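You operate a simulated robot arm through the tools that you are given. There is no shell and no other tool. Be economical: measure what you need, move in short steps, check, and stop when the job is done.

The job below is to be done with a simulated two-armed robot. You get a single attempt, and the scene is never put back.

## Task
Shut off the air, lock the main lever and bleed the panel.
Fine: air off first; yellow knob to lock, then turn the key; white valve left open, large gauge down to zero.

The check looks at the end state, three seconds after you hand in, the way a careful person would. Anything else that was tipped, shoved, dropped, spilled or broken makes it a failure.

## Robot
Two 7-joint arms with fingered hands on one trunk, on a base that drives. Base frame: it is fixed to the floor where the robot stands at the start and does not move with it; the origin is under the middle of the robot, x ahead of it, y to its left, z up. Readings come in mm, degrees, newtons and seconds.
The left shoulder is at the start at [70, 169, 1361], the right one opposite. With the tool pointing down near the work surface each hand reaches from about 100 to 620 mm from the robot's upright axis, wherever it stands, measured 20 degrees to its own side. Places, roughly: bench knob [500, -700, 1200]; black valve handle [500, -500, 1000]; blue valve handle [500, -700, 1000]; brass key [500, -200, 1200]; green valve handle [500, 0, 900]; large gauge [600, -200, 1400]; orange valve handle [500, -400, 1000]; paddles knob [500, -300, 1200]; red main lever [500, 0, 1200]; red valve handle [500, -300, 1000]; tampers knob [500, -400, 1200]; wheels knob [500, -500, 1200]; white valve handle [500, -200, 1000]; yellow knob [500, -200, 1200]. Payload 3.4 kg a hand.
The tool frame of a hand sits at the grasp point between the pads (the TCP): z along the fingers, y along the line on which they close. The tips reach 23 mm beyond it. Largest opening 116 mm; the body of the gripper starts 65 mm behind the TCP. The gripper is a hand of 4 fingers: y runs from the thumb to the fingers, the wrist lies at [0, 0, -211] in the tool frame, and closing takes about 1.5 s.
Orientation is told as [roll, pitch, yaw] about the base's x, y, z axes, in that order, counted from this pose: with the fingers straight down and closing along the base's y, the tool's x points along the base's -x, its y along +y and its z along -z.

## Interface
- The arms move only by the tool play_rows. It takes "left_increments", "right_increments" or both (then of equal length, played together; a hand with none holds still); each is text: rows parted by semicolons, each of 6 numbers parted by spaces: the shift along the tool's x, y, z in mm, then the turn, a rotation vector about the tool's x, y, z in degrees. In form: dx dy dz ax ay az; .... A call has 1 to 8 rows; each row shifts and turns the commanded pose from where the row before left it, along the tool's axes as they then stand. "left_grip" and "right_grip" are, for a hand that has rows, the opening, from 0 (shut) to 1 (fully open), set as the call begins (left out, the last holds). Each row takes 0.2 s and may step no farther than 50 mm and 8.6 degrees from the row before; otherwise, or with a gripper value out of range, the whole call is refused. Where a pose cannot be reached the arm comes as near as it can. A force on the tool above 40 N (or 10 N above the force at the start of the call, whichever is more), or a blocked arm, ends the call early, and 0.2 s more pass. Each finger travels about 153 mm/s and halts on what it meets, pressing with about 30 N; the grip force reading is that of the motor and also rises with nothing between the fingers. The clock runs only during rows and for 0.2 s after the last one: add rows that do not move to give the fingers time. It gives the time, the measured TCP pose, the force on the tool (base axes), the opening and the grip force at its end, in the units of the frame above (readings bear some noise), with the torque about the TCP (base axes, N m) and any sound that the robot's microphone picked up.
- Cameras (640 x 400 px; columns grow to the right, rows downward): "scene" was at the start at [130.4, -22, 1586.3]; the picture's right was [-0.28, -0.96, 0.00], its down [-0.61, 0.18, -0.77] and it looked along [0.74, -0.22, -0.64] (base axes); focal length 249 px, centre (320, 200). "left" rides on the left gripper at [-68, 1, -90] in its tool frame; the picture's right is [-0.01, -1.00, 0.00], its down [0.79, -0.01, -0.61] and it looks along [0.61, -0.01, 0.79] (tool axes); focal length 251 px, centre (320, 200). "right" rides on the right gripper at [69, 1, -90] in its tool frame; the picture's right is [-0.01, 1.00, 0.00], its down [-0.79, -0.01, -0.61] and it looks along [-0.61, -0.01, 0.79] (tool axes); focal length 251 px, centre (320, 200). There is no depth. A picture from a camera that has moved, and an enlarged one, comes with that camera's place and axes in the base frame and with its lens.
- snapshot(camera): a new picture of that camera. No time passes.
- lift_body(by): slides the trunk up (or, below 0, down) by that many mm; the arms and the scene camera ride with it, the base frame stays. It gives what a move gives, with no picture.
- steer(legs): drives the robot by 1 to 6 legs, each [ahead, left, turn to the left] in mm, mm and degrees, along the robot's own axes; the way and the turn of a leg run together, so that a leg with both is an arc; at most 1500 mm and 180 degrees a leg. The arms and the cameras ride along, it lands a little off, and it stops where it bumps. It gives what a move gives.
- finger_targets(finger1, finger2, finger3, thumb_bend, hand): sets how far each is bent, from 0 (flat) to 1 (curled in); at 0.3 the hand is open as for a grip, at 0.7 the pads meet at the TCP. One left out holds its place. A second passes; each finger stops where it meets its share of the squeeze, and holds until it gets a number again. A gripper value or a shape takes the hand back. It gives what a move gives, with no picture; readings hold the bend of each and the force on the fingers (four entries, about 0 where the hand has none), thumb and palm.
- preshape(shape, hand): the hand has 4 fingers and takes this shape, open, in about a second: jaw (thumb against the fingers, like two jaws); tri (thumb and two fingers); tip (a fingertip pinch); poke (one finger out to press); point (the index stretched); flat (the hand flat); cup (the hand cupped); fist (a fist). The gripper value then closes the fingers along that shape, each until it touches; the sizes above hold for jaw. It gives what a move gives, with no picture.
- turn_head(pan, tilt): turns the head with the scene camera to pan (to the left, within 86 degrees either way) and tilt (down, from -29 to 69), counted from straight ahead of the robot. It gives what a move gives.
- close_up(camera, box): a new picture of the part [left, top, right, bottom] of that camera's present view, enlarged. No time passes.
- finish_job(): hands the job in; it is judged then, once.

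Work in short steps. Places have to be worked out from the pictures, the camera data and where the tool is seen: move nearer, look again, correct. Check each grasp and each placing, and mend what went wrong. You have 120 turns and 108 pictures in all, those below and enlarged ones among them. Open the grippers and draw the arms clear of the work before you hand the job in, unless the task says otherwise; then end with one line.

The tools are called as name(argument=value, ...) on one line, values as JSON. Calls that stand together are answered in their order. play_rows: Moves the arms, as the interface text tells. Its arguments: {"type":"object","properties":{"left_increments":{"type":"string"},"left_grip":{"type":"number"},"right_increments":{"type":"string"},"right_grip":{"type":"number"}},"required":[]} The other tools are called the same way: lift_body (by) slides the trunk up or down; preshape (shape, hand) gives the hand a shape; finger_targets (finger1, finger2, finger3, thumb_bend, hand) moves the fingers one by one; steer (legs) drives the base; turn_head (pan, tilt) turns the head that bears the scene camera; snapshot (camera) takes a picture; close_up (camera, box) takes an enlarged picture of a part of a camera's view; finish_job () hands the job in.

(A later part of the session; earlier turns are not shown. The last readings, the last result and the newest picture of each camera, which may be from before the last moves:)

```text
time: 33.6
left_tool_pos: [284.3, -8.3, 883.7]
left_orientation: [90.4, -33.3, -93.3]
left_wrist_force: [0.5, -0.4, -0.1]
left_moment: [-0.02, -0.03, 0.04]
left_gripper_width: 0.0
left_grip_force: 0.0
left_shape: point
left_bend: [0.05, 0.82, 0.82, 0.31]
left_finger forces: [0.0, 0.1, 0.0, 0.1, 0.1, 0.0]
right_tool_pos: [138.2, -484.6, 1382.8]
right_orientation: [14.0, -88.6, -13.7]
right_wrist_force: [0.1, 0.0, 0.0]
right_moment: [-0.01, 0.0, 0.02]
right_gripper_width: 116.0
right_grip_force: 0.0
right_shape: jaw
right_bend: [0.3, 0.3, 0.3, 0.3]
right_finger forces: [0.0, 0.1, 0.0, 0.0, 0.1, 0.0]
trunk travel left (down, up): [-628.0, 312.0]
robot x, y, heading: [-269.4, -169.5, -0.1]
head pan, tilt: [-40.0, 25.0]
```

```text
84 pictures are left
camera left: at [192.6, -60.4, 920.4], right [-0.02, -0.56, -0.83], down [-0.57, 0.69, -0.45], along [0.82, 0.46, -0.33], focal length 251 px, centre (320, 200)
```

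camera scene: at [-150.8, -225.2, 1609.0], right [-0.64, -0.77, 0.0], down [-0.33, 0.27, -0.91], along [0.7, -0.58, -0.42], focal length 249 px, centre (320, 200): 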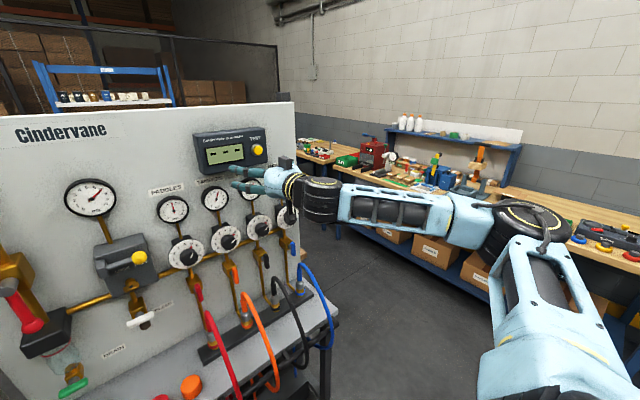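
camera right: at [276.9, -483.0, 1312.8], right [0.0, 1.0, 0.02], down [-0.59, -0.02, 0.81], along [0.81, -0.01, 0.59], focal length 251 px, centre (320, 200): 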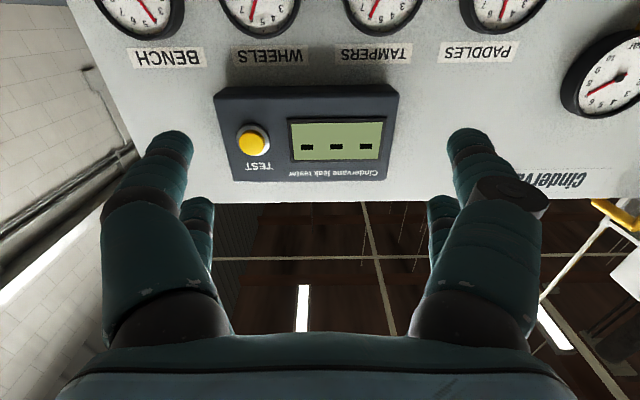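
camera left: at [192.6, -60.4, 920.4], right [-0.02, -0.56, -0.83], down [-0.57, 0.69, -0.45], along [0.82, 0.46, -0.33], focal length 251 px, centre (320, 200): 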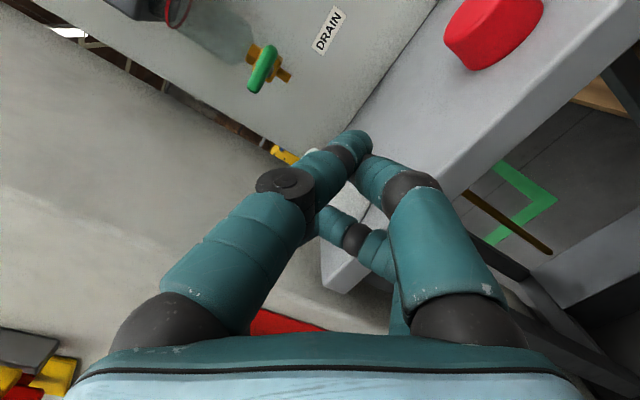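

"Point" leaves curled fingers in the way. Instead I'll use an open hand: lower-right digit as the pusher, the others stretched flat away. I set that up and look.

preshape(hand="left", shape="jaw")

finger_targets(hand="left", finger1=0, finger2=0, finger3=0, thumb_bend=0.4)

snapshot(camera="left")

```text
time: 34.5
left_tool_pos: [285.0, -8.3, 883.6]
left_orientation: [90.4, -33.3, -93.2]
left_wrist_force: [0.3, -0.4, -0.8]
left_moment: [0.03, -0.02, 0.0]
left_gripper_width: 115.6
left_grip_force: 0.0
left_shape: jaw
left_bend: [0.3, 0.3, 0.3, 0.3]
left_finger forces: [0.1, 0.1, 0.1, 0.1, 0.0, 0.0]
right_tool_pos: [137.9, -483.8, 1382.8]
right_orientation: [14.0, -88.5, -13.6]
right_wrist_force: [-0.4, -0.4, -0.5]
right_moment: [0.0, -0.02, -0.01]
right_gripper_width: 115.7
right_grip_force: 0.0
right_shape: jaw
right_bend: [0.3, 0.3, 0.3, 0.3]
right_finger forces: [0.1, 0.0, 0.0, 0.0, 0.0, 0.0]
trunk travel left (down, up): [-628.0, 312.0]
robot x, y, heading: [-273.5, -167.4, 0.2]
head pan, tilt: [-40.0, 25.0]
```

```text
time: 35.5
left_tool_pos: [285.0, -9.9, 882.2]
left_orientation: [90.3, -33.3, -93.2]
left_wrist_force: [0.5, -0.5, 0.5]
left_moment: [0.0, 0.0, 0.01]
left_gripper_width: 129.8
left_grip_force: 0.1
left_shape: fingers
left_bend: [0.0, 0.0, 0.0, 0.4]
left_finger forces: [0.1, 0.0, 0.0, 0.0, 0.0, 0.1]
right_tool_pos: [139.0, -484.3, 1382.7]
right_orientation: [14.0, -88.5, -13.7]
right_wrist_force: [0.0, -0.2, -0.6]
right_moment: [-0.01, 0.02, 0.0]
right_gripper_width: 115.8
right_grip_force: 0.1
right_shape: jaw
right_bend: [0.3, 0.3, 0.3, 0.3]
right_finger forces: [0.1, 0.0, 0.0, 0.1, 0.0, 0.1]
trunk travel left (down, up): [-628.0, 312.0]
robot x, y, heading: [-270.4, -170.7, 0.2]
head pan, tilt: [-40.0, 25.0]
```

```text
83 pictures are left
camera left: at [192.2, -60.7, 919.8], right [-0.03, -0.56, -0.83], down [-0.57, 0.69, -0.45], along [0.82, 0.46, -0.33], focal length 251 px, centre (320, 200)
```

left: 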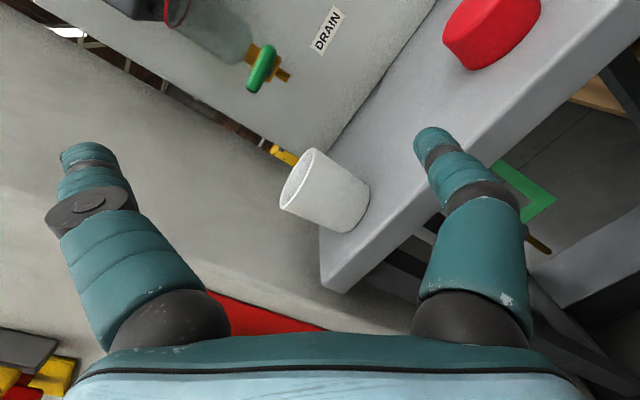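

The lower-right pair forms a corner that can nest the ball. I test a 60 mm move along the tool's y (up-left), which the push needs.

play_rows(left_increments="0 30 0 0 0 0;0 30 0 0 0 0;0 30 0 0 0 0;0 0 0 0 0 0")

play_rows(left_increments="25 15 0 0 0 0;25 15 0 0 0 0;0 0 0 0 0 0")

```text
time: 36.5
left_tool_pos: [288.4, 39.9, 959.2]
left_orientation: [90.4, -34.1, -93.1]
left_wrist_force: [-0.2, -0.3, -0.1]
left_moment: [0.01, 0.03, -0.02]
left_gripper_width: 129.5
left_grip_force: 0.0
left_shape: fingers
left_bend: [0.0, 0.0, 0.0, 0.4]
left_finger forces: [0.0, 0.0, 0.1, 0.0, 0.0, 0.0]
right_tool_pos: [138.2, -484.7, 1381.4]
right_orientation: [14.4, -88.5, -14.2]
right_wrist_force: [-0.1, -0.9, -0.5]
right_moment: [0.02, -0.03, 0.02]
right_gripper_width: 116.1
right_grip_force: 0.0
right_shape: jaw
right_bend: [0.3, 0.3, 0.3, 0.3]
right_finger forces: [0.1, 0.1, 0.0, 0.0, 0.0, 0.0]
trunk travel left (down, up): [-628.0, 312.0]
robot x, y, heading: [-267.5, -165.0, 0.2]
head pan, tilt: [-40.0, 25.0]
```

```text
time: 37.4
left_tool_pos: [290.4, 96.2, 954.9]
left_orientation: [90.4, -34.1, -93.1]
left_wrist_force: [-0.7, -0.8, -0.5]
left_moment: [0.02, 0.01, -0.01]
left_gripper_width: 129.9
left_grip_force: 0.1
left_shape: fingers
left_bend: [0.0, 0.0, 0.0, 0.4]
left_finger forces: [0.1, 0.0, 0.1, 0.1, 0.1, 0.0]
right_tool_pos: [138.4, -485.9, 1382.9]
right_orientation: [15.3, -88.5, -15.0]
right_wrist_force: [-0.2, 0.1, -0.5]
right_moment: [-0.01, -0.02, -0.02]
right_gripper_width: 115.9
right_grip_force: 0.1
right_shape: jaw
right_bend: [0.3, 0.3, 0.3, 0.3]
right_finger forces: [0.0, 0.0, 0.0, 0.0, 0.0, 0.1]
trunk travel left (down, up): [-628.0, 312.0]
robot x, y, heading: [-267.8, -168.8, 0.1]
head pan, tilt: [-40.0, 25.0]
```

Arm now moves accurately. I raise the trunk 229 mm, shift right 79 mm and go forward 120 mm, then look.

lift_body(by=229)

steer(legs=[[0, -79, 0], [110, 0, 0]])

turn_head(pan=20, tilt=35)

snapshot(camera="left")

snapshot(camera="scene")

```text
time: 39.8
left_tool_pos: [290.1, 96.9, 1184.0]
left_orientation: [90.4, -34.1, -93.2]
left_wrist_force: [0.5, -0.3, -0.7]
left_moment: [0.0, -0.01, -0.03]
left_gripper_width: 129.6
left_grip_force: 0.1
left_shape: fingers
left_bend: [0.0, 0.0, 0.0, 0.4]
left_finger forces: [0.0, 0.0, 0.0, 0.1, 0.0, 0.1]
right_tool_pos: [138.3, -484.7, 1612.3]
right_orientation: [13.9, -88.5, -13.6]
right_wrist_force: [-0.1, 0.5, -0.1]
right_moment: [-0.01, 0.01, -0.02]
right_gripper_width: 116.0
right_grip_force: 0.0
right_shape: jaw
right_bend: [0.3, 0.3, 0.3, 0.3]
right_finger forces: [0.0, 0.0, 0.0, 0.0, 0.1, 0.0]
trunk travel left (down, up): [-857.0, 83.0]
robot x, y, heading: [-268.5, -174.9, 0.2]
head pan, tilt: [-40.0, 25.0]
```

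```text
time: 41.6
left_tool_pos: [397.1, 16.7, 1185.9]
left_orientation: [90.6, -34.0, -93.2]
left_wrist_force: [-1.0, -0.3, 0.1]
left_moment: [-0.02, 0.0, -0.02]
left_gripper_width: 129.8
left_grip_force: 0.1
left_shape: fingers
left_bend: [0.0, 0.0, 0.0, 0.4]
left_finger forces: [0.1, 0.0, 0.0, 0.0, 0.0, 0.1]
right_tool_pos: [244.6, -564.5, 1612.5]
right_orientation: [18.5, -88.8, -18.3]
right_wrist_force: [0.2, 0.0, 0.4]
right_moment: [0.01, -0.02, 0.0]
right_gripper_width: 115.7
right_grip_force: 0.1
right_shape: jaw
right_bend: [0.3, 0.3, 0.3, 0.3]
right_finger forces: [0.0, 0.1, 0.0, 0.1, 0.0, 0.1]
trunk travel left (down, up): [-857.0, 83.0]
robot x, y, heading: [-161.8, -246.5, -0.0]
head pan, tilt: [-40.0, 25.0]
```

```text
time: 42.9
left_tool_pos: [401.4, 18.0, 1183.2]
left_orientation: [90.3, -34.0, -93.2]
left_wrist_force: [-0.3, 0.1, -0.2]
left_moment: [0.02, 0.0, 0.0]
left_gripper_width: 129.5
left_grip_force: 0.0
left_shape: fingers
left_bend: [0.0, 0.0, 0.0, 0.4]
left_finger forces: [0.0, 0.1, 0.1, 0.0, 0.0, 0.1]
right_tool_pos: [248.5, -564.2, 1611.9]
right_orientation: [14.3, -88.5, -14.2]
right_wrist_force: [0.2, -0.2, 0.6]
right_moment: [-0.01, -0.01, 0.01]
right_gripper_width: 116.0
right_grip_force: 0.0
right_shape: jaw
right_bend: [0.3, 0.3, 0.3, 0.3]
right_finger forces: [0.0, 0.0, 0.0, 0.1, 0.1, 0.1]
trunk travel left (down, up): [-857.0, 83.0]
robot x, y, heading: [-156.5, -244.8, 0.1]
head pan, tilt: [20.0, 35.0]
```

```text
82 pictures are left
camera left: at [308.2, -33.5, 1221.9], right [-0.02, -0.57, -0.82], down [-0.57, 0.69, -0.45], along [0.82, 0.46, -0.34], focal length 251 px, centre (320, 200)
```

left: 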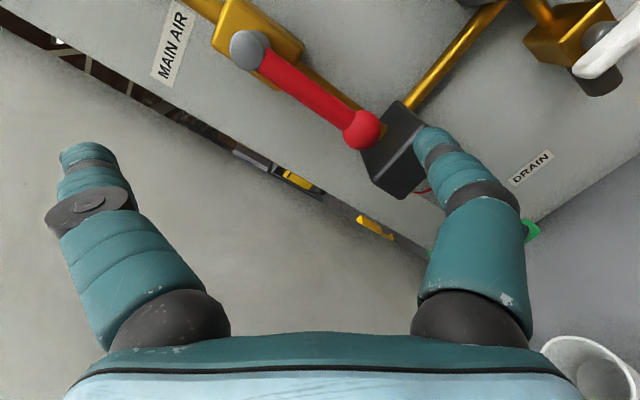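

```text
81 pictures are left
camera scene: at [-29.1, -215.0, 1582.2], right [0.34, -0.94, 0.0], down [-0.54, -0.2, -0.82], along [0.77, 0.28, -0.57], focal length 249 px, centre (320, 200)
```

scene: 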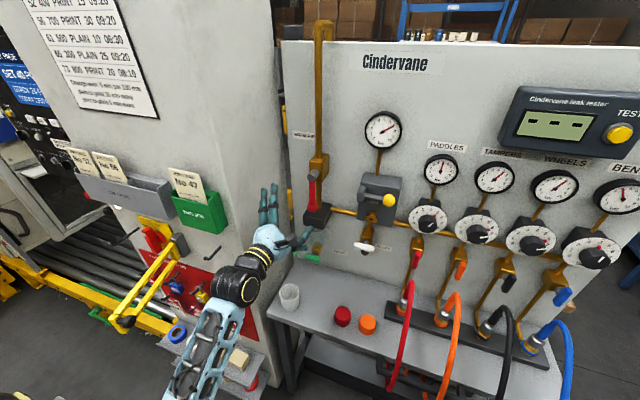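

Ball is at about (501,2,1153), radius 15, pivot about (500,1,1248). The thumb tip sits just right of it, so I advance 75 mm with the arm.

play_rows(left_increments="0 0 20 0 0 0;0 0 20 0 0 0;0 0 20 0 0 0;0 0 15 0 0 0;0 0 0 0 0 0")

snapshot(camera="left")

```text
time: 44.1
left_tool_pos: [475.6, 13.1, 1184.8]
left_orientation: [90.4, -34.0, -93.1]
left_wrist_force: [-0.3, 0.0, 0.0]
left_moment: [0.04, 0.0, 0.0]
left_gripper_width: 129.7
left_grip_force: 0.1
left_shape: fingers
left_bend: [0.0, 0.0, 0.0, 0.4]
left_finger forces: [0.0, 0.0, 0.0, 0.0, 0.0, 0.1]
right_tool_pos: [246.9, -564.3, 1611.5]
right_orientation: [14.0, -88.4, -13.8]
right_wrist_force: [0.4, -1.5, 0.7]
right_moment: [-0.03, -0.01, -0.02]
right_gripper_width: 115.9
right_grip_force: 0.1
right_shape: jaw
right_bend: [0.3, 0.3, 0.3, 0.3]
right_finger forces: [0.0, 0.1, 0.0, 0.1, 0.0, 0.0]
trunk travel left (down, up): [-857.0, 83.0]
robot x, y, heading: [-159.1, -250.8, -0.0]
head pan, tilt: [20.0, 35.0]
```

```text
80 pictures are left
camera left: at [382.7, -37.8, 1222.2], right [-0.02, -0.57, -0.82], down [-0.57, 0.69, -0.45], along [0.82, 0.46, -0.34], focal length 251 px, centre (320, 200)
```

left: 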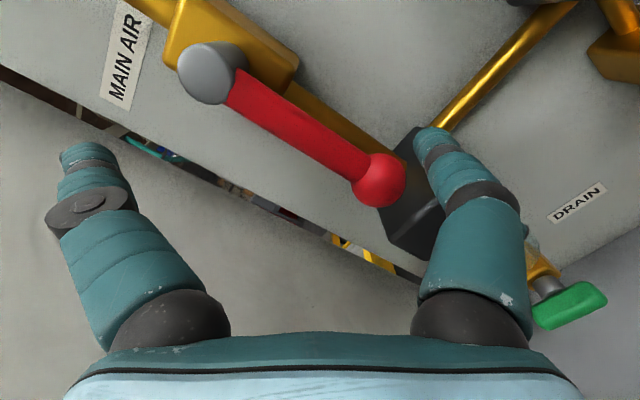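

The ball is at (507,2,1151), just left of the thumb. I go 8 mm deeper and push left along the first part of the arc.

play_rows(left_increments="0 0 8 0 0 0;14.7 8.7 0 0 0 0;14.7 8.7 0 0 0 0;10 8 0 0 0 0;10 8 0 0 0 0;0 0 0 0 0 0")

snapshot(camera="left")

```text
time: 45.5
left_tool_pos: [484.1, 68.7, 1186.9]
left_orientation: [90.5, -33.8, -92.9]
left_wrist_force: [-0.6, -6.0, -0.7]
left_moment: [0.38, -0.03, 0.0]
left_gripper_width: 130.2
left_grip_force: 2.7
left_shape: fingers
left_bend: [0.0, 0.08, 0.0, 0.4]
left_finger forces: [0.0, 6.2, 0.0, 0.0, 0.0, 0.0]
right_tool_pos: [244.6, -569.6, 1611.5]
right_orientation: [25.9, -88.4, -25.6]
right_wrist_force: [-0.3, -0.2, 0.0]
right_moment: [0.02, -0.03, 0.02]
right_gripper_width: 115.7
right_grip_force: 0.0
right_shape: jaw
right_bend: [0.3, 0.3, 0.3, 0.3]
right_finger forces: [0.0, 0.0, 0.0, 0.1, 0.1, 0.0]
trunk travel left (down, up): [-857.0, 83.0]
robot x, y, heading: [-158.6, -247.9, 0.4]
head pan, tilt: [20.0, 35.0]
```

```text
79 pictures are left
camera left: at [392.1, 18.8, 1223.6], right [-0.02, -0.56, -0.83], down [-0.57, 0.68, -0.45], along [0.82, 0.46, -0.34], focal length 251 px, centre (320, 200)
```

left: 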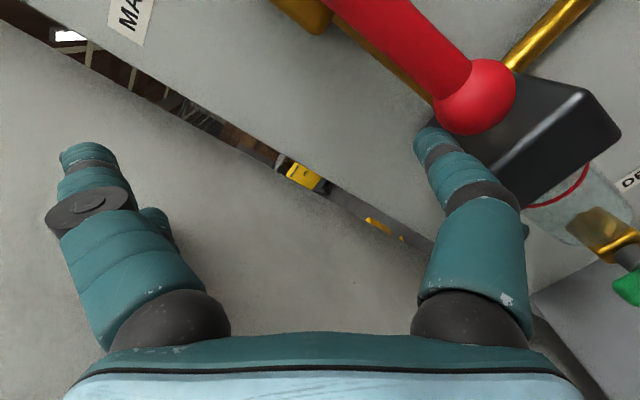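

The thumb passed just in front of the ball, and the stretched fingers touched something at the left (about 6 N). I back out and inspect the valve stops closely.

play_rows(left_increments="-16 -12 -10 0 0 0;-16 -12 -30 0 0 0;-14 -9 -40 0 0 0;0 0 -40 0 0 0;0 0 0 0 0 0")

close_up(camera="left", box=[160, 0, 480, 200])

close_up(camera="scene", box=[270, 120, 430, 270])

```text
time: 46.7
left_tool_pos: [363.4, 21.5, 1183.4]
left_orientation: [90.4, -34.0, -93.2]
left_wrist_force: [0.5, -0.9, -0.1]
left_moment: [-0.01, 0.01, 0.0]
left_gripper_width: 129.4
left_grip_force: 0.1
left_shape: fingers
left_bend: [0.0, 0.0, 0.0, 0.4]
left_finger forces: [0.0, 0.0, 0.1, 0.1, 0.1, 0.1]
right_tool_pos: [247.9, -564.2, 1612.0]
right_orientation: [15.0, -88.5, -14.9]
right_wrist_force: [-0.5, 0.0, -0.2]
right_moment: [-0.03, -0.01, -0.01]
right_gripper_width: 116.0
right_grip_force: 0.0
right_shape: jaw
right_bend: [0.3, 0.3, 0.3, 0.3]
right_finger forces: [0.0, 0.0, 0.0, 0.0, 0.0, 0.1]
trunk travel left (down, up): [-857.0, 83.0]
robot x, y, heading: [-161.6, -246.3, -0.0]
head pan, tilt: [20.0, 35.0]
```

```text
2.00 times, centred on (320, 100) of left
camera zoom: at [271.1, -28.9, 1220.1], right [-0.02, -0.57, -0.82], down [-0.57, 0.69, -0.45], along [0.82, 0.46, -0.34], focal length 503 px, centre (320, 400)
```

zoom: 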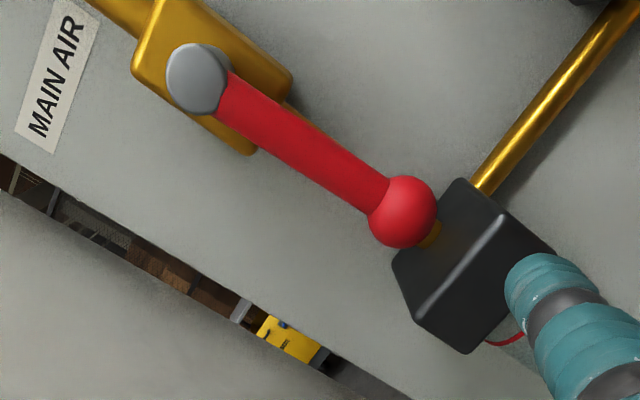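

```text
2.67 times, centred on (350, 195) of scene
camera zoom: at [-29.1, -215.5, 1582.2], right [0.34, -0.94, 0.0], down [-0.54, -0.2, -0.82], along [0.77, 0.28, -0.57], focal length 665 px, centre (240, 213)
```

zoom: 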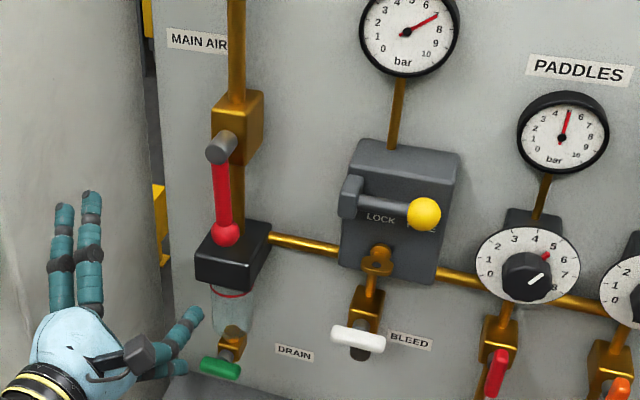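

No stops are visible, and the pillar at y≈135 leaves no room for the left hand's push. The right hand naturally points forward-left, so I'll turn the robot 40° left and push with the closed right fingertips from the right. First I retract the left hand and back off.

play_rows(left_increments="0 0 -30 0 0 0;0 0 -30 0 0 0;0 0 -30 0 0 0;0 0 0 0 0 0", left_grip=0.5)

steer(legs=[[-120, 0, 0], [0, 0, 40]])

lift_body(by=-250)

turn_head(pan=-30, tilt=30)

snapshot(camera="scene")

```text
time: 47.7
left_tool_pos: [274.9, 27.8, 1182.3]
left_orientation: [90.5, -34.1, -93.2]
left_wrist_force: [0.2, -0.3, 0.3]
left_moment: [-0.04, 0.01, 0.0]
left_gripper_width: 58.6
left_grip_force: 0.1
left_shape: jaw
left_bend: [0.72, 0.72, 0.72, 0.75]
left_finger forces: [0.1, 0.0, 0.1, 0.1, 0.1, 0.0]
right_tool_pos: [248.2, -562.9, 1611.6]
right_orientation: [13.0, -88.6, -12.8]
right_wrist_force: [-0.1, -0.7, -0.2]
right_moment: [-0.01, 0.03, 0.03]
right_gripper_width: 115.8
right_grip_force: 0.0
right_shape: jaw
right_bend: [0.3, 0.3, 0.3, 0.3]
right_finger forces: [0.1, 0.0, 0.1, 0.1, 0.1, 0.1]
trunk travel left (down, up): [-857.0, 83.0]
robot x, y, heading: [-161.0, -247.5, 0.1]
head pan, tilt: [20.0, 35.0]
```

```text
time: 50.8
left_tool_pos: [-124.7, 241.4, 1179.8]
left_orientation: [90.5, -34.0, -53.3]
left_wrist_force: [0.1, -0.1, 0.0]
left_moment: [0.01, 0.01, -0.04]
left_gripper_width: 58.6
left_grip_force: 0.0
left_shape: jaw
left_bend: [0.72, 0.72, 0.72, 0.75]
left_finger forces: [0.1, 0.1, 0.1, 0.0, 0.1, 0.0]
right_tool_pos: [234.3, -228.1, 1612.1]
right_orientation: [14.6, -88.4, 25.7]
right_wrist_force: [0.4, 0.2, 0.2]
right_moment: [-0.01, 0.03, 0.03]
right_gripper_width: 116.0
right_grip_force: 0.0
right_shape: jaw
right_bend: [0.3, 0.3, 0.3, 0.3]
right_finger forces: [0.1, 0.1, 0.1, 0.0, 0.1, 0.0]
trunk travel left (down, up): [-857.0, 83.0]
robot x, y, heading: [-280.5, -248.4, 40.4]
head pan, tilt: [20.0, 35.0]
```

```text
time: 53.4
left_tool_pos: [-123.9, 241.7, 931.9]
left_orientation: [90.5, -34.1, -53.3]
left_wrist_force: [0.0, 0.6, -0.5]
left_moment: [-0.01, 0.01, -0.02]
left_gripper_width: 58.6
left_grip_force: 0.0
left_shape: jaw
left_bend: [0.72, 0.72, 0.72, 0.75]
left_finger forces: [0.0, 0.0, 0.0, 0.1, 0.1, 0.0]
right_tool_pos: [234.4, -227.3, 1362.2]
right_orientation: [13.8, -88.6, 26.4]
right_wrist_force: [0.7, -0.2, 0.5]
right_moment: [-0.01, 0.01, 0.01]
right_gripper_width: 115.9
right_grip_force: 0.0
right_shape: jaw
right_bend: [0.3, 0.3, 0.3, 0.3]
right_finger forces: [0.1, 0.1, 0.1, 0.0, 0.1, 0.0]
trunk travel left (down, up): [-607.0, 333.0]
robot x, y, heading: [-281.3, -246.1, 40.2]
head pan, tilt: [20.0, 35.0]
```

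```text
time: 54.6
left_tool_pos: [-124.8, 242.6, 931.6]
left_orientation: [90.5, -34.1, -53.3]
left_wrist_force: [0.6, 0.0, 0.1]
left_moment: [-0.01, 0.0, 0.03]
left_gripper_width: 58.4
left_grip_force: 0.0
left_shape: jaw
left_bend: [0.72, 0.72, 0.72, 0.75]
left_finger forces: [0.1, 0.0, 0.0, 0.0, 0.0, 0.0]
right_tool_pos: [235.4, -228.3, 1362.5]
right_orientation: [13.7, -88.4, 26.5]
right_wrist_force: [-0.1, -0.3, -0.6]
right_moment: [0.04, 0.0, 0.0]
right_gripper_width: 115.8
right_grip_force: 0.0
right_shape: jaw
right_bend: [0.3, 0.3, 0.3, 0.3]
right_finger forces: [0.0, 0.0, 0.0, 0.1, 0.0, 0.0]
trunk travel left (down, up): [-607.0, 333.0]
robot x, y, heading: [-279.3, -248.1, 40.1]
head pan, tilt: [-30.0, 30.0]
```

```text
76 pictures are left
camera scene: at [-155.5, -196.9, 1340.0], right [0.18, -0.98, 0.0], down [-0.49, -0.09, -0.87], along [0.85, 0.15, -0.5], focal length 249 px, centre (320, 200)
```

scene: 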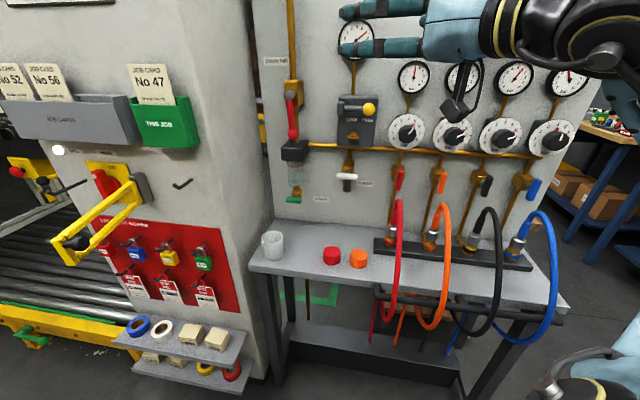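

The right hand now aims nearly straight at the lever. I close its fingers, lower the trunk 60 and the hand 115 mm, and drive ahead 190 mm.

lift_body(by=-60)

play_rows(right_increments="30 0 0 0 0 0;30 0 0 0 0 0;30 0 0 0 0 0;27 0 0 0 0 0;0 0 0 0 0 0;0 0 0 0 0 0;0 0 0 0 0 0;0 0 0 0 0 0", right_grip=0)

steer(legs=[[190, 0, 0]])

snapshot(camera="right")

snapshot(camera="scene")

```text
time: 55.6
left_tool_pos: [-125.4, 242.9, 871.9]
left_orientation: [90.5, -34.0, -53.4]
left_wrist_force: [0.4, 0.9, 0.3]
left_moment: [0.0, 0.0, 0.0]
left_gripper_width: 58.5
left_grip_force: 0.1
left_shape: jaw
left_bend: [0.72, 0.72, 0.72, 0.75]
left_finger forces: [0.0, 0.0, 0.0, 0.1, 0.0, 0.0]
right_tool_pos: [233.9, -227.7, 1302.3]
right_orientation: [13.7, -88.5, 26.5]
right_wrist_force: [-0.2, 0.1, -0.6]
right_moment: [0.0, 0.0, 0.0]
right_gripper_width: 116.0
right_grip_force: 0.1
right_shape: jaw
right_bend: [0.3, 0.3, 0.3, 0.3]
right_finger forces: [0.0, 0.0, 0.0, 0.1, 0.0, 0.1]
trunk travel left (down, up): [-547.0, 393.0]
robot x, y, heading: [-282.4, -249.2, 40.0]
head pan, tilt: [-30.0, 30.0]
```

```text
time: 57.4
left_tool_pos: [-123.7, 242.3, 871.6]
left_orientation: [90.5, -34.1, -53.3]
left_wrist_force: [-0.8, -0.4, -0.1]
left_moment: [-0.02, -0.04, -0.01]
left_gripper_width: 58.3
left_grip_force: 0.0
left_shape: jaw
left_bend: [0.72, 0.72, 0.72, 0.75]
left_finger forces: [0.0, 0.0, 0.0, 0.1, 0.1, 0.0]
right_tool_pos: [247.8, -226.3, 1203.0]
right_orientation: [13.2, -88.3, 27.1]
right_wrist_force: [0.5, 0.1, -0.3]
right_moment: [0.02, -0.01, 0.01]
right_gripper_width: 0.2
right_grip_force: 29.7
right_shape: jaw
right_bend: [0.62, 0.62, 0.62, 0.62]
right_finger forces: [0.0, 0.0, 0.0, 0.1, 0.0, 0.1]
right hand out of reach, approached as far as the arm can: row 3, 4
trunk travel left (down, up): [-547.0, 393.0]
robot x, y, heading: [-284.7, -248.2, 40.4]
head pan, tilt: [-30.0, 30.0]
```

```text
time: 58.9
left_tool_pos: [21.8, 366.9, 870.8]
left_orientation: [90.6, -34.0, -53.2]
left_wrist_force: [0.1, 0.2, -0.1]
left_moment: [-0.01, 0.0, 0.01]
left_gripper_width: 58.3
left_grip_force: 0.1
left_shape: jaw
left_bend: [0.72, 0.72, 0.72, 0.75]
left_finger forces: [0.0, 0.0, 0.1, 0.0, 0.0, 0.1]
right_tool_pos: [395.8, -102.6, 1204.7]
right_orientation: [12.5, -88.4, 27.7]
right_wrist_force: [-0.1, -0.4, -0.3]
right_moment: [0.0, 0.02, -0.01]
right_gripper_width: 0.3
right_grip_force: 30.0
right_shape: jaw
right_bend: [0.62, 0.62, 0.62, 0.62]
right_finger forces: [0.1, 0.0, 0.0, 0.1, 0.1, 0.0]
trunk travel left (down, up): [-547.0, 393.0]
robot x, y, heading: [-133.8, -121.1, 40.1]
head pan, tilt: [-30.0, 30.0]
```

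```text
75 pictures are left
camera right: at [325.1, -161.1, 1138.2], right [-0.65, 0.76, 0.02], down [-0.44, -0.39, 0.81], along [0.62, 0.52, 0.58], focal length 251 px, centre (320, 200)
```

right: 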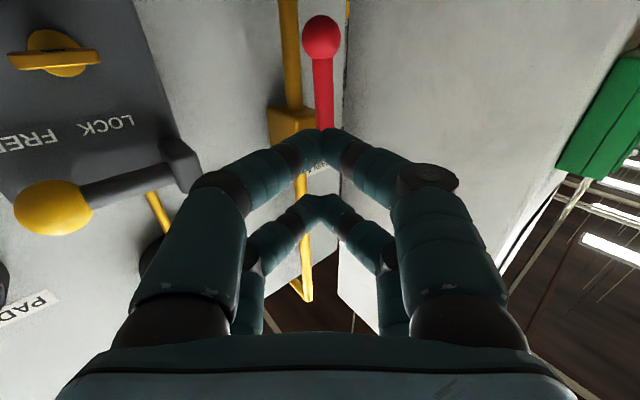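

```text
74 pictures are left
camera scene: at [-8.7, -73.0, 1279.9], right [0.18, -0.98, 0.0], down [-0.49, -0.09, -0.87], along [0.85, 0.15, -0.5], focal length 249 px, centre (320, 200)
```

scene: 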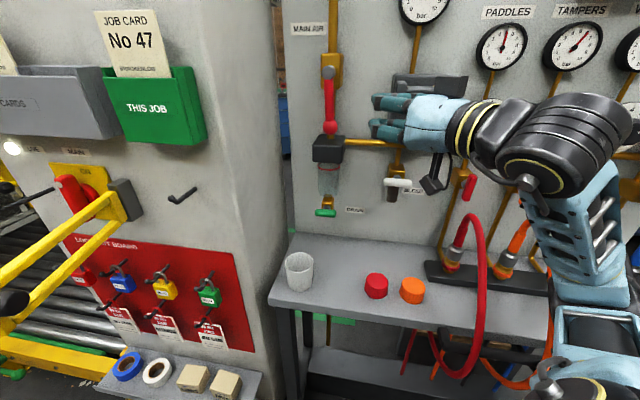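

The lever's ball is straight ahead. I lower 20 mm and advance 120 mm to bring the closed tips just right of the lever shaft.

lift_body(by=-20)

play_rows(right_increments="0 -10 20 0 0 0;0 0 25 0 0 0;0 0 25 0 0 0;0 0 25 0 0 0;0 0 15 0 0 0;0 0 0 0 0 0")

snapshot(camera="right")

close_up(camera="scene", box=[260, 40, 440, 200])

```text
time: 59.6
left_tool_pos: [21.2, 366.6, 851.3]
left_orientation: [90.6, -34.1, -53.3]
left_wrist_force: [0.1, 0.3, 0.2]
left_moment: [0.01, -0.01, 0.02]
left_gripper_width: 58.4
left_grip_force: 0.1
left_shape: jaw
left_bend: [0.72, 0.72, 0.72, 0.75]
left_finger forces: [0.0, 0.0, 0.1, 0.0, 0.0, 0.0]
right_tool_pos: [394.3, -103.8, 1183.3]
right_orientation: [12.8, -88.4, 27.6]
right_wrist_force: [0.5, 0.1, 0.7]
right_moment: [0.01, -0.03, 0.01]
right_gripper_width: 0.1
right_grip_force: 29.9
right_shape: jaw
right_bend: [0.62, 0.62, 0.62, 0.62]
right_finger forces: [0.1, 0.1, 0.0, 0.1, 0.0, 0.1]
trunk travel left (down, up): [-527.0, 413.0]
robot x, y, heading: [-134.5, -122.8, 40.4]
head pan, tilt: [-30.0, 30.0]
```

```text
time: 61.0
left_tool_pos: [21.0, 366.5, 852.1]
left_orientation: [90.5, -34.0, -53.3]
left_wrist_force: [-0.2, -0.3, -0.4]
left_moment: [0.02, 0.02, -0.05]
left_gripper_width: 58.3
left_grip_force: 0.2
left_shape: jaw
left_bend: [0.72, 0.72, 0.72, 0.75]
left_finger forces: [0.0, 0.1, 0.1, 0.0, 0.0, 0.0]
right_tool_pos: [486.1, -39.8, 1180.5]
right_orientation: [12.6, -88.4, 27.7]
right_wrist_force: [-0.5, -0.2, -0.7]
right_moment: [-0.02, -0.01, -0.03]
right_gripper_width: 0.0
right_grip_force: 30.3
right_shape: jaw
right_bend: [0.62, 0.62, 0.62, 0.62]
right_finger forces: [0.1, 0.0, 0.0, 0.0, 0.0, 0.1]
trunk travel left (down, up): [-527.0, 413.0]
robot x, y, heading: [-135.9, -124.1, 40.2]
head pan, tilt: [-30.0, 30.0]
```

```text
73 pictures are left
camera right: at [415.3, -98.4, 1115.4], right [-0.65, 0.76, 0.01], down [-0.44, -0.39, 0.81], along [0.62, 0.52, 0.59], focal length 251 px, centre (320, 200)
```

right: 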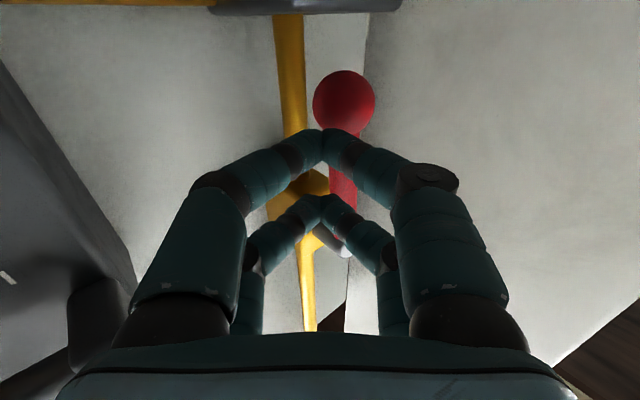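

```text
2.50 times, centred on (350, 120) of scene
camera zoom: at [-9.4, -73.8, 1260.1], right [0.18, -0.98, 0.0], down [-0.49, -0.09, -0.87], along [0.85, 0.15, -0.5], focal length 624 px, centre (245, 400)
```

zoom: 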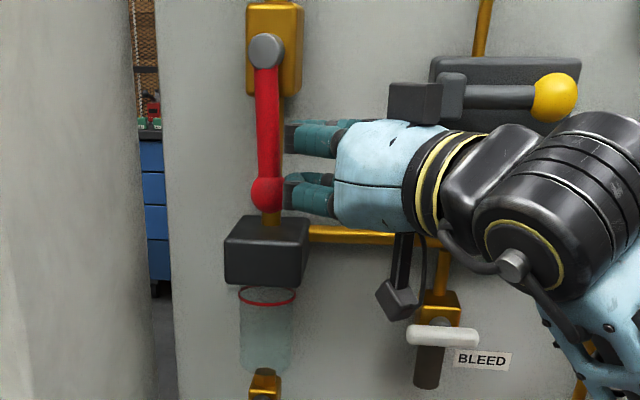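

The tips are beside the shaft, on its right. I go 10 mm deeper and push left 50 mm.

play_rows(right_increments="0 0 10 0 0 0;0 11.5 9.6 0 0 0;0 11.5 9.6 0 0 0;0 11.5 9.6 0 0 0;0 7.7 6.4 0 0 0;0 0 0 0 0 0")

close_up(camera="scene", box=[260, 40, 440, 200])

```text
time: 61.9
left_tool_pos: [20.9, 358.4, 855.8]
left_orientation: [91.0, -33.8, -54.0]
left_wrist_force: [-0.8, -0.2, 0.3]
left_moment: [0.0, -0.05, -0.03]
left_gripper_width: 58.6
left_grip_force: 0.0
left_shape: jaw
left_bend: [0.72, 0.72, 0.72, 0.75]
left_finger forces: [0.0, 0.0, 0.0, 0.0, 0.1, 0.1]
right_tool_pos: [489.4, -17.7, 1186.3]
right_orientation: [50.0, -89.2, -10.6]
right_wrist_force: [-13.9, -28.3, -2.4]
right_moment: [-0.18, 0.16, -0.32]
right_gripper_width: 0.0
right_grip_force: 30.0
right_shape: jaw
right_bend: [0.7, 0.71, 0.58, 0.61]
right_finger forces: [0.0, 0.0, 0.0, 0.1, 0.0, 0.0]
trunk travel left (down, up): [-527.0, 413.0]
robot x, y, heading: [-132.9, -123.4, 39.8]
head pan, tilt: [-30.0, 30.0]
stopped in row 4 (right hand): the force on the tool passed its limit at 48 N (the readings are from after the stop); the commanded pose is now the measured one
```

```text
2.50 times, centred on (350, 120) of scene
camera zoom: at [-13.9, -84.0, 1260.6], right [0.17, -0.99, -0.01], down [-0.49, -0.08, -0.87], along [0.86, 0.15, -0.5], focal length 624 px, centre (245, 400)
```

zoom: 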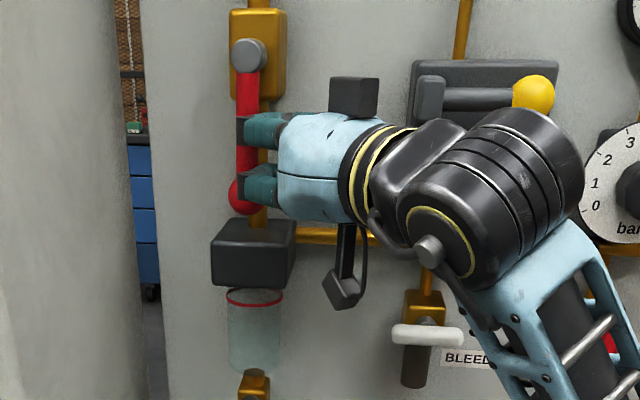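

The lever did not move with ~30–48 N leftward, so that side looks like a stop. I release, back off and turn the robot to about 18° so I can hook the lever and pull it right instead.

play_rows(right_increments="0 -10 -8 0 0 0;0 -5 -30 0 0 0;0 0 -40 0 0 0;0 0 -40 0 0 0;0 0 0 0 0 0;0 0 0 0 0 0")

steer(legs=[[0, 0, -22], [20, 270, 0]])

play_rows(right_increments="0 0 0 0 0 0;0 0 0 0 0 0;0 0 0 0 0 0;0 0 0 0 0 0;0 0 0 0 0 0", right_grip=0.7)

snapshot(camera="right")

snapshot(camera="scene")

```text
time: 63.3
left_tool_pos: [23.8, 364.5, 851.4]
left_orientation: [90.5, -34.0, -53.4]
left_wrist_force: [-0.2, -0.3, 0.0]
left_moment: [0.03, 0.01, -0.02]
left_gripper_width: 58.5
left_grip_force: 0.1
left_shape: jaw
left_bend: [0.72, 0.72, 0.72, 0.75]
left_finger forces: [0.0, 0.0, 0.0, 0.0, 0.1, 0.1]
right_tool_pos: [410.7, -91.3, 1183.7]
right_orientation: [18.1, -88.8, 21.8]
right_wrist_force: [-0.6, 0.3, 0.6]
right_moment: [0.01, -0.03, 0.0]
right_gripper_width: 0.0
right_grip_force: 29.9
right_shape: jaw
right_bend: [0.67, 0.71, 0.58, 0.61]
right_finger forces: [0.0, 0.1, 0.1, 0.0, 0.1, 0.0]
trunk travel left (down, up): [-527.0, 413.0]
robot x, y, heading: [-133.0, -124.1, 40.0]
head pan, tilt: [-30.0, 30.0]
```

```text
time: 66.3
left_tool_pos: [128.8, 531.8, 852.9]
left_orientation: [90.5, -34.0, -75.4]
left_wrist_force: [0.3, 0.5, 0.1]
left_moment: [-0.01, 0.0, 0.0]
left_gripper_width: 58.4
left_grip_force: 0.1
left_shape: jaw
left_bend: [0.72, 0.72, 0.72, 0.75]
left_finger forces: [0.0, 0.1, 0.0, 0.0, 0.0, 0.1]
right_tool_pos: [320.2, -35.5, 1184.3]
right_orientation: [16.4, -88.8, 1.5]
right_wrist_force: [0.3, 0.7, 0.1]
right_moment: [-0.02, 0.03, 0.0]
right_gripper_width: 0.1
right_grip_force: 29.7
right_shape: jaw
right_bend: [0.67, 0.71, 0.58, 0.61]
right_finger forces: [0.0, 0.0, 0.0, 0.0, 0.1, 0.0]
trunk travel left (down, up): [-527.0, 413.0]
robot x, y, heading: [-198.5, 140.8, 18.1]
head pan, tilt: [-30.0, 30.0]
```

```text
time: 67.5
left_tool_pos: [129.2, 530.5, 851.1]
left_orientation: [90.4, -34.0, -75.5]
left_wrist_force: [-0.1, -0.1, -0.8]
left_moment: [0.02, 0.01, 0.01]
left_gripper_width: 58.6
left_grip_force: 0.1
left_shape: jaw
left_bend: [0.72, 0.72, 0.72, 0.75]
left_finger forces: [0.1, 0.1, 0.0, 0.0, 0.0, 0.1]
right_tool_pos: [320.0, -37.1, 1183.7]
right_orientation: [18.5, -88.8, -0.5]
right_wrist_force: [0.6, 0.7, -0.7]
right_moment: [0.01, 0.0, 0.0]
right_gripper_width: 80.7
right_grip_force: 0.1
right_shape: jaw
right_bend: [0.67, 0.67, 0.67, 0.67]
right_finger forces: [0.1, 0.1, 0.0, 0.0, 0.0, 0.0]
trunk travel left (down, up): [-527.0, 413.0]
robot x, y, heading: [-201.1, 136.3, 18.2]
head pan, tilt: [-30.0, 30.0]
```

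```text
70 pictures are left
camera right: at [233.1, -63.4, 1118.6], right [-0.31, 0.95, 0.01], down [-0.56, -0.19, 0.81], along [0.77, 0.24, 0.59], focal length 251 px, centre (320, 200)
```

right: 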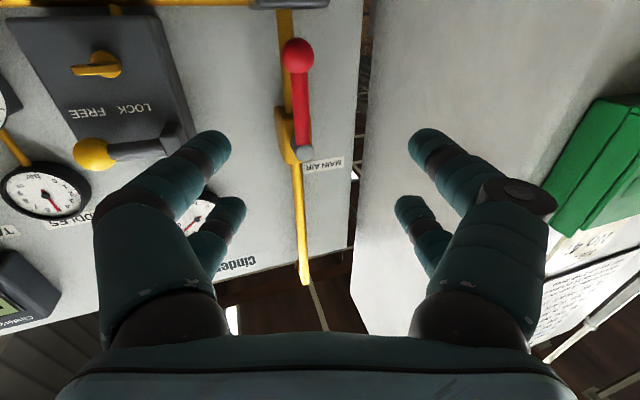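

```text
69 pictures are left
camera scene: at [-65.2, 135.6, 1260.0], right [-0.21, -0.98, 0.0], down [-0.49, 0.1, -0.87], along [0.85, -0.18, -0.5], focal length 249 px, centre (320, 200)
```

scene: 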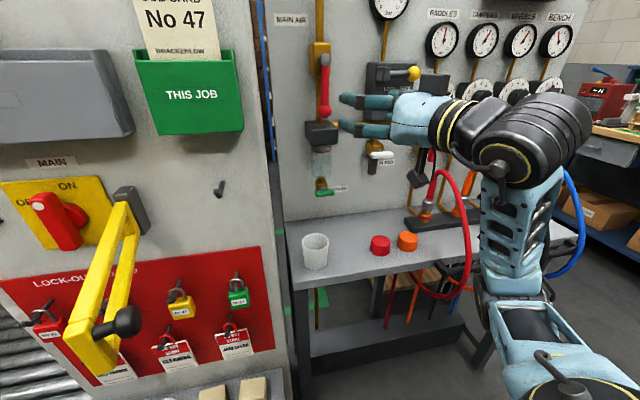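

The lever lies between the open fingers' lines. I advance 170 mm so the shaft comes between the fingers.

play_rows(right_increments="0 -15 30 0 0 0;0 0 40 0 0 0;0 0 40 0 0 0;0 0 30 0 0 0;0 0 30 0 0 0;0 0 0 0 0 0")

snapshot(camera="right")

close_up(camera="scene", box=[260, 20, 440, 180])

```text
time: 69.0
left_tool_pos: [129.9, 531.9, 852.0]
left_orientation: [90.6, -34.0, -75.4]
left_wrist_force: [0.1, -0.1, 0.4]
left_moment: [-0.01, 0.01, 0.0]
left_gripper_width: 58.5
left_grip_force: 0.0
left_shape: jaw
left_bend: [0.72, 0.72, 0.72, 0.75]
left_finger forces: [0.0, 0.0, 0.0, 0.0, 0.0, 0.0]
right_tool_pos: [486.8, 0.0, 1182.1]
right_orientation: [18.8, -89.0, -0.9]
right_wrist_force: [-0.4, -0.1, 0.3]
right_moment: [-0.01, -0.03, 0.0]
right_gripper_width: 80.9
right_grip_force: 0.0
right_shape: jaw
right_bend: [0.67, 0.67, 0.67, 0.67]
right_finger forces: [0.0, 0.1, 0.0, 0.0, 0.0, 0.0]
trunk travel left (down, up): [-527.0, 413.0]
robot x, y, heading: [-198.3, 134.5, 18.2]
head pan, tilt: [-30.0, 30.0]
```

```text
68 pictures are left
camera right: at [399.6, -26.1, 1115.8], right [-0.31, 0.95, 0.01], down [-0.56, -0.19, 0.8], along [0.77, 0.24, 0.59], focal length 251 px, centre (320, 200)
```

right: 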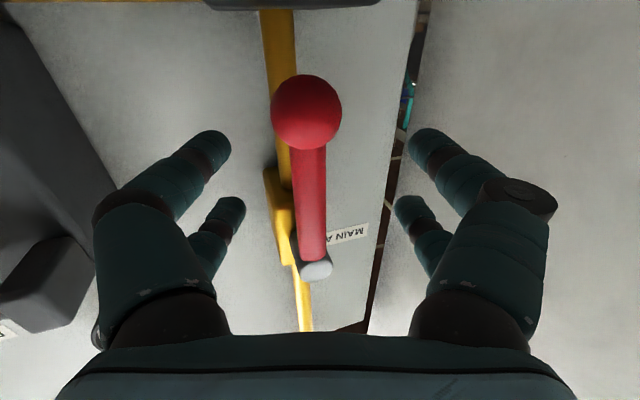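

```text
2.50 times, centred on (350, 100) of scene
camera zoom: at [-65.6, 135.3, 1260.1], right [-0.21, -0.98, 0.0], down [-0.49, 0.1, -0.87], along [0.85, -0.18, -0.5], focal length 624 px, centre (245, 450)
```

zoom: 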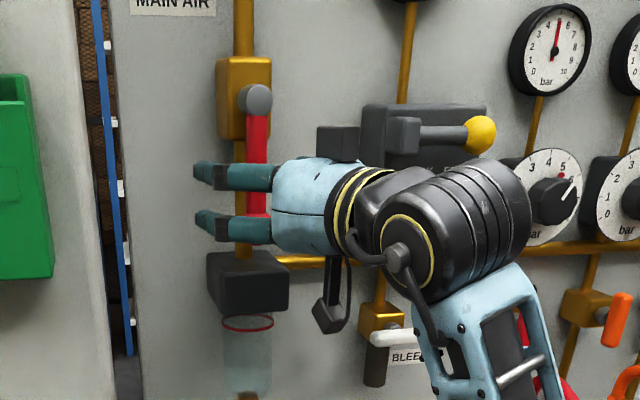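

The shaft sits between the fingers. I go 12 mm deeper and draw right in small steps.

play_rows(right_increments="0 0 12 0 0 0;0 -11.4 -3.7 0 0 0;0 -11.4 -3.7 0 0 0;0 -11.4 -3.7 0 0 0;0 -11.4 -3.7 0 0 0;0 0 0 0 0 0")

snapshot(camera="right")

```text
time: 70.3
left_tool_pos: [129.2, 532.6, 852.4]
left_orientation: [90.4, -34.2, -75.3]
left_wrist_force: [-0.3, -0.2, -0.1]
left_moment: [-0.05, -0.02, 0.01]
left_gripper_width: 58.6
left_grip_force: 0.0
left_shape: jaw
left_bend: [0.72, 0.72, 0.72, 0.75]
left_finger forces: [0.1, 0.1, 0.0, 0.0, 0.0, 0.0]
right_tool_pos: [496.8, -42.6, 1181.5]
right_orientation: [16.1, -89.0, 1.7]
right_wrist_force: [-1.9, 2.3, 0.9]
right_moment: [0.07, -0.02, 0.07]
right_gripper_width: 82.4
right_grip_force: 0.0
right_shape: jaw
right_bend: [0.64, 0.65, 0.67, 0.67]
right_finger forces: [1.8, 1.1, 0.0, 0.0, 0.0, 0.0]
trunk travel left (down, up): [-527.0, 413.0]
robot x, y, heading: [-197.8, 140.0, 18.0]
head pan, tilt: [-30.0, 30.0]
```

```text
66 pictures are left
camera right: at [410.6, -69.1, 1115.4], right [-0.31, 0.95, 0.01], down [-0.56, -0.19, 0.81], along [0.77, 0.24, 0.59], focal length 251 px, centre (320, 200)
```

right: 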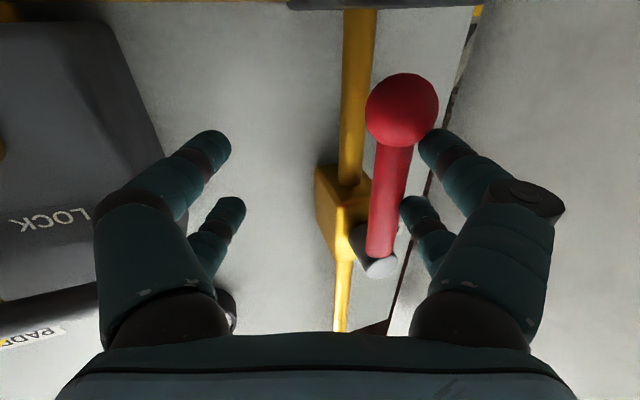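

Contact with the left fingers begun at 2 N. I continue right 32 mm.

play_rows(right_increments="0 -7.6 -2.5 0 0 0;0 -7.6 -2.5 0 0 0;0 -7.6 -2.5 0 0 0;0 -7.6 -2.5 0 0 0;0 0 0 0 0 0")

snapshot(camera="right")

```text
time: 71.5
left_tool_pos: [127.5, 533.9, 851.5]
left_orientation: [90.5, -34.3, -75.4]
left_wrist_force: [0.8, -0.5, 0.9]
left_moment: [-0.06, -0.02, -0.01]
left_gripper_width: 58.4
left_grip_force: 0.2
left_shape: jaw
left_bend: [0.72, 0.72, 0.72, 0.75]
left_finger forces: [0.0, 0.0, 0.0, 0.1, 0.0, 0.0]
right_tool_pos: [495.1, -69.9, 1181.6]
right_orientation: [6.7, -88.8, 11.5]
right_wrist_force: [-17.8, 16.7, -17.1]
right_moment: [0.98, -0.32, -0.48]
right_gripper_width: 78.9
right_grip_force: 0.0
right_shape: jaw
right_bend: [0.62, 0.65, 0.71, 0.67]
right_finger forces: [4.0, 1.7, 27.6, 0.1, 0.0, 0.1]
trunk travel left (down, up): [-527.0, 413.0]
robot x, y, heading: [-200.2, 134.2, 18.1]
head pan, tilt: [-30.0, 30.0]
```

```text
65 pictures are left
camera right: at [408.7, -97.0, 1116.1], right [-0.31, 0.95, 0.01], down [-0.56, -0.19, 0.81], along [0.77, 0.24, 0.59], focal length 251 px, centre (320, 200)
```

right: 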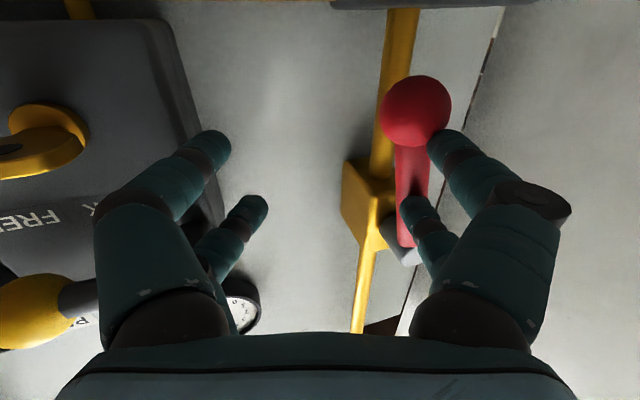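

The ball has moved to y≈-20: rightward is the way. But a right-side finger bears on the lock box, so I back 10 mm and narrow the opening around the lever.

play_rows(right_increments="0 10 0 0 0 0;0 5 0 0 0 0;0 0 0 0 0 0;0 0 0 0 0 0;0 0 0 0 0 0;0 0 0 0 0 0", right_grip=0.25)

snapshot(camera="right")

```text
time: 73.0
left_tool_pos: [126.7, 533.5, 852.0]
left_orientation: [90.8, -34.2, -75.5]
left_wrist_force: [0.2, -0.1, -0.1]
left_moment: [0.02, 0.0, 0.01]
left_gripper_width: 58.4
left_grip_force: 0.1
left_shape: jaw
left_bend: [0.72, 0.72, 0.72, 0.75]
left_finger forces: [0.1, 0.0, 0.0, 0.0, 0.0, 0.1]
right_tool_pos: [488.0, -59.6, 1184.4]
right_orientation: [14.8, -89.2, 3.1]
right_wrist_force: [-9.6, 2.7, 10.8]
right_moment: [0.36, 0.12, 0.32]
right_gripper_width: 32.3
right_grip_force: 0.0
right_shape: jaw
right_bend: [0.72, 0.73, 0.73, 0.77]
right_finger forces: [13.1, 0.0, 0.0, 0.0, 0.0, 0.0]
trunk travel left (down, up): [-527.0, 413.0]
robot x, y, heading: [-202.9, 138.1, 17.8]
head pan, tilt: [-30.0, 30.0]
```

```text
64 pictures are left
camera right: at [401.7, -86.1, 1118.7], right [-0.31, 0.95, 0.01], down [-0.56, -0.19, 0.8], along [0.77, 0.24, 0.6], focal length 251 px, centre (320, 200)
```

right: 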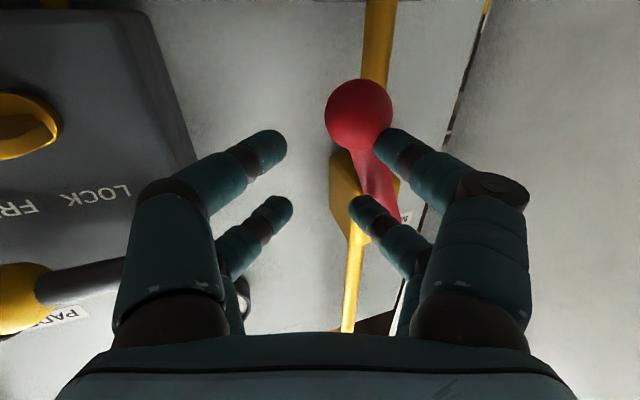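

The lever is about 22° over (ball at y≈-35). A rigid cage would jam, so I roll the hand with the lever: counter-clockwise about the tool axis while centring on the shaft.

play_rows(right_increments="0 6.5 2.5 0 0 -8;0 6.5 2.5 0 0 -8;-3 6.5 2.5 0 0 -8;0 0 0 0 0 0;0 0 0 0 0 0")

snapshot(camera="right")

```text
time: 74.2
left_tool_pos: [130.1, 532.6, 850.2]
left_orientation: [90.5, -34.0, -75.3]
left_wrist_force: [-0.4, -0.4, 0.2]
left_moment: [-0.01, 0.02, 0.0]
left_gripper_width: 58.6
left_grip_force: 0.1
left_shape: jaw
left_bend: [0.72, 0.72, 0.72, 0.75]
left_finger forces: [0.1, 0.1, 0.0, 0.1, 0.0, 0.0]
right_tool_pos: [495.3, -39.1, 1179.6]
right_orientation: [-87.0, -66.2, 105.2]
right_wrist_force: [-0.4, 2.9, -4.1]
right_moment: [-0.01, 0.06, 0.02]
right_gripper_width: 30.6
right_grip_force: 0.0
right_shape: jaw
right_bend: [0.72, 0.73, 0.73, 0.77]
right_finger forces: [3.2, 0.2, 0.0, 0.0, 0.1, 0.0]
trunk travel left (down, up): [-527.0, 413.0]
robot x, y, heading: [-197.4, 138.0, 18.4]
head pan, tilt: [-30.0, 30.0]
```

```text
63 pictures are left
camera right: at [417.0, -92.8, 1120.2], right [-0.29, 0.87, -0.39], down [-0.66, 0.12, 0.74], along [0.69, 0.47, 0.54], focal length 251 px, centre (320, 200)
```

right: 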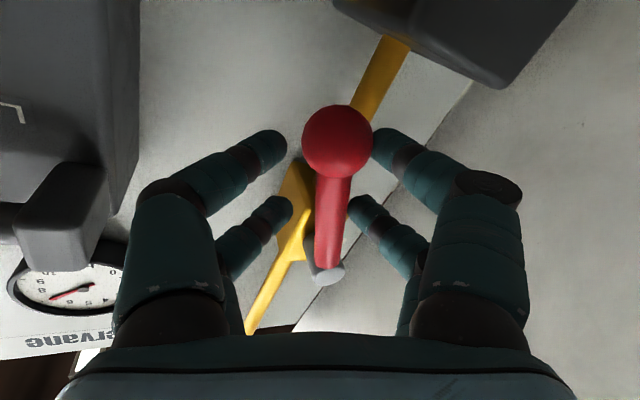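

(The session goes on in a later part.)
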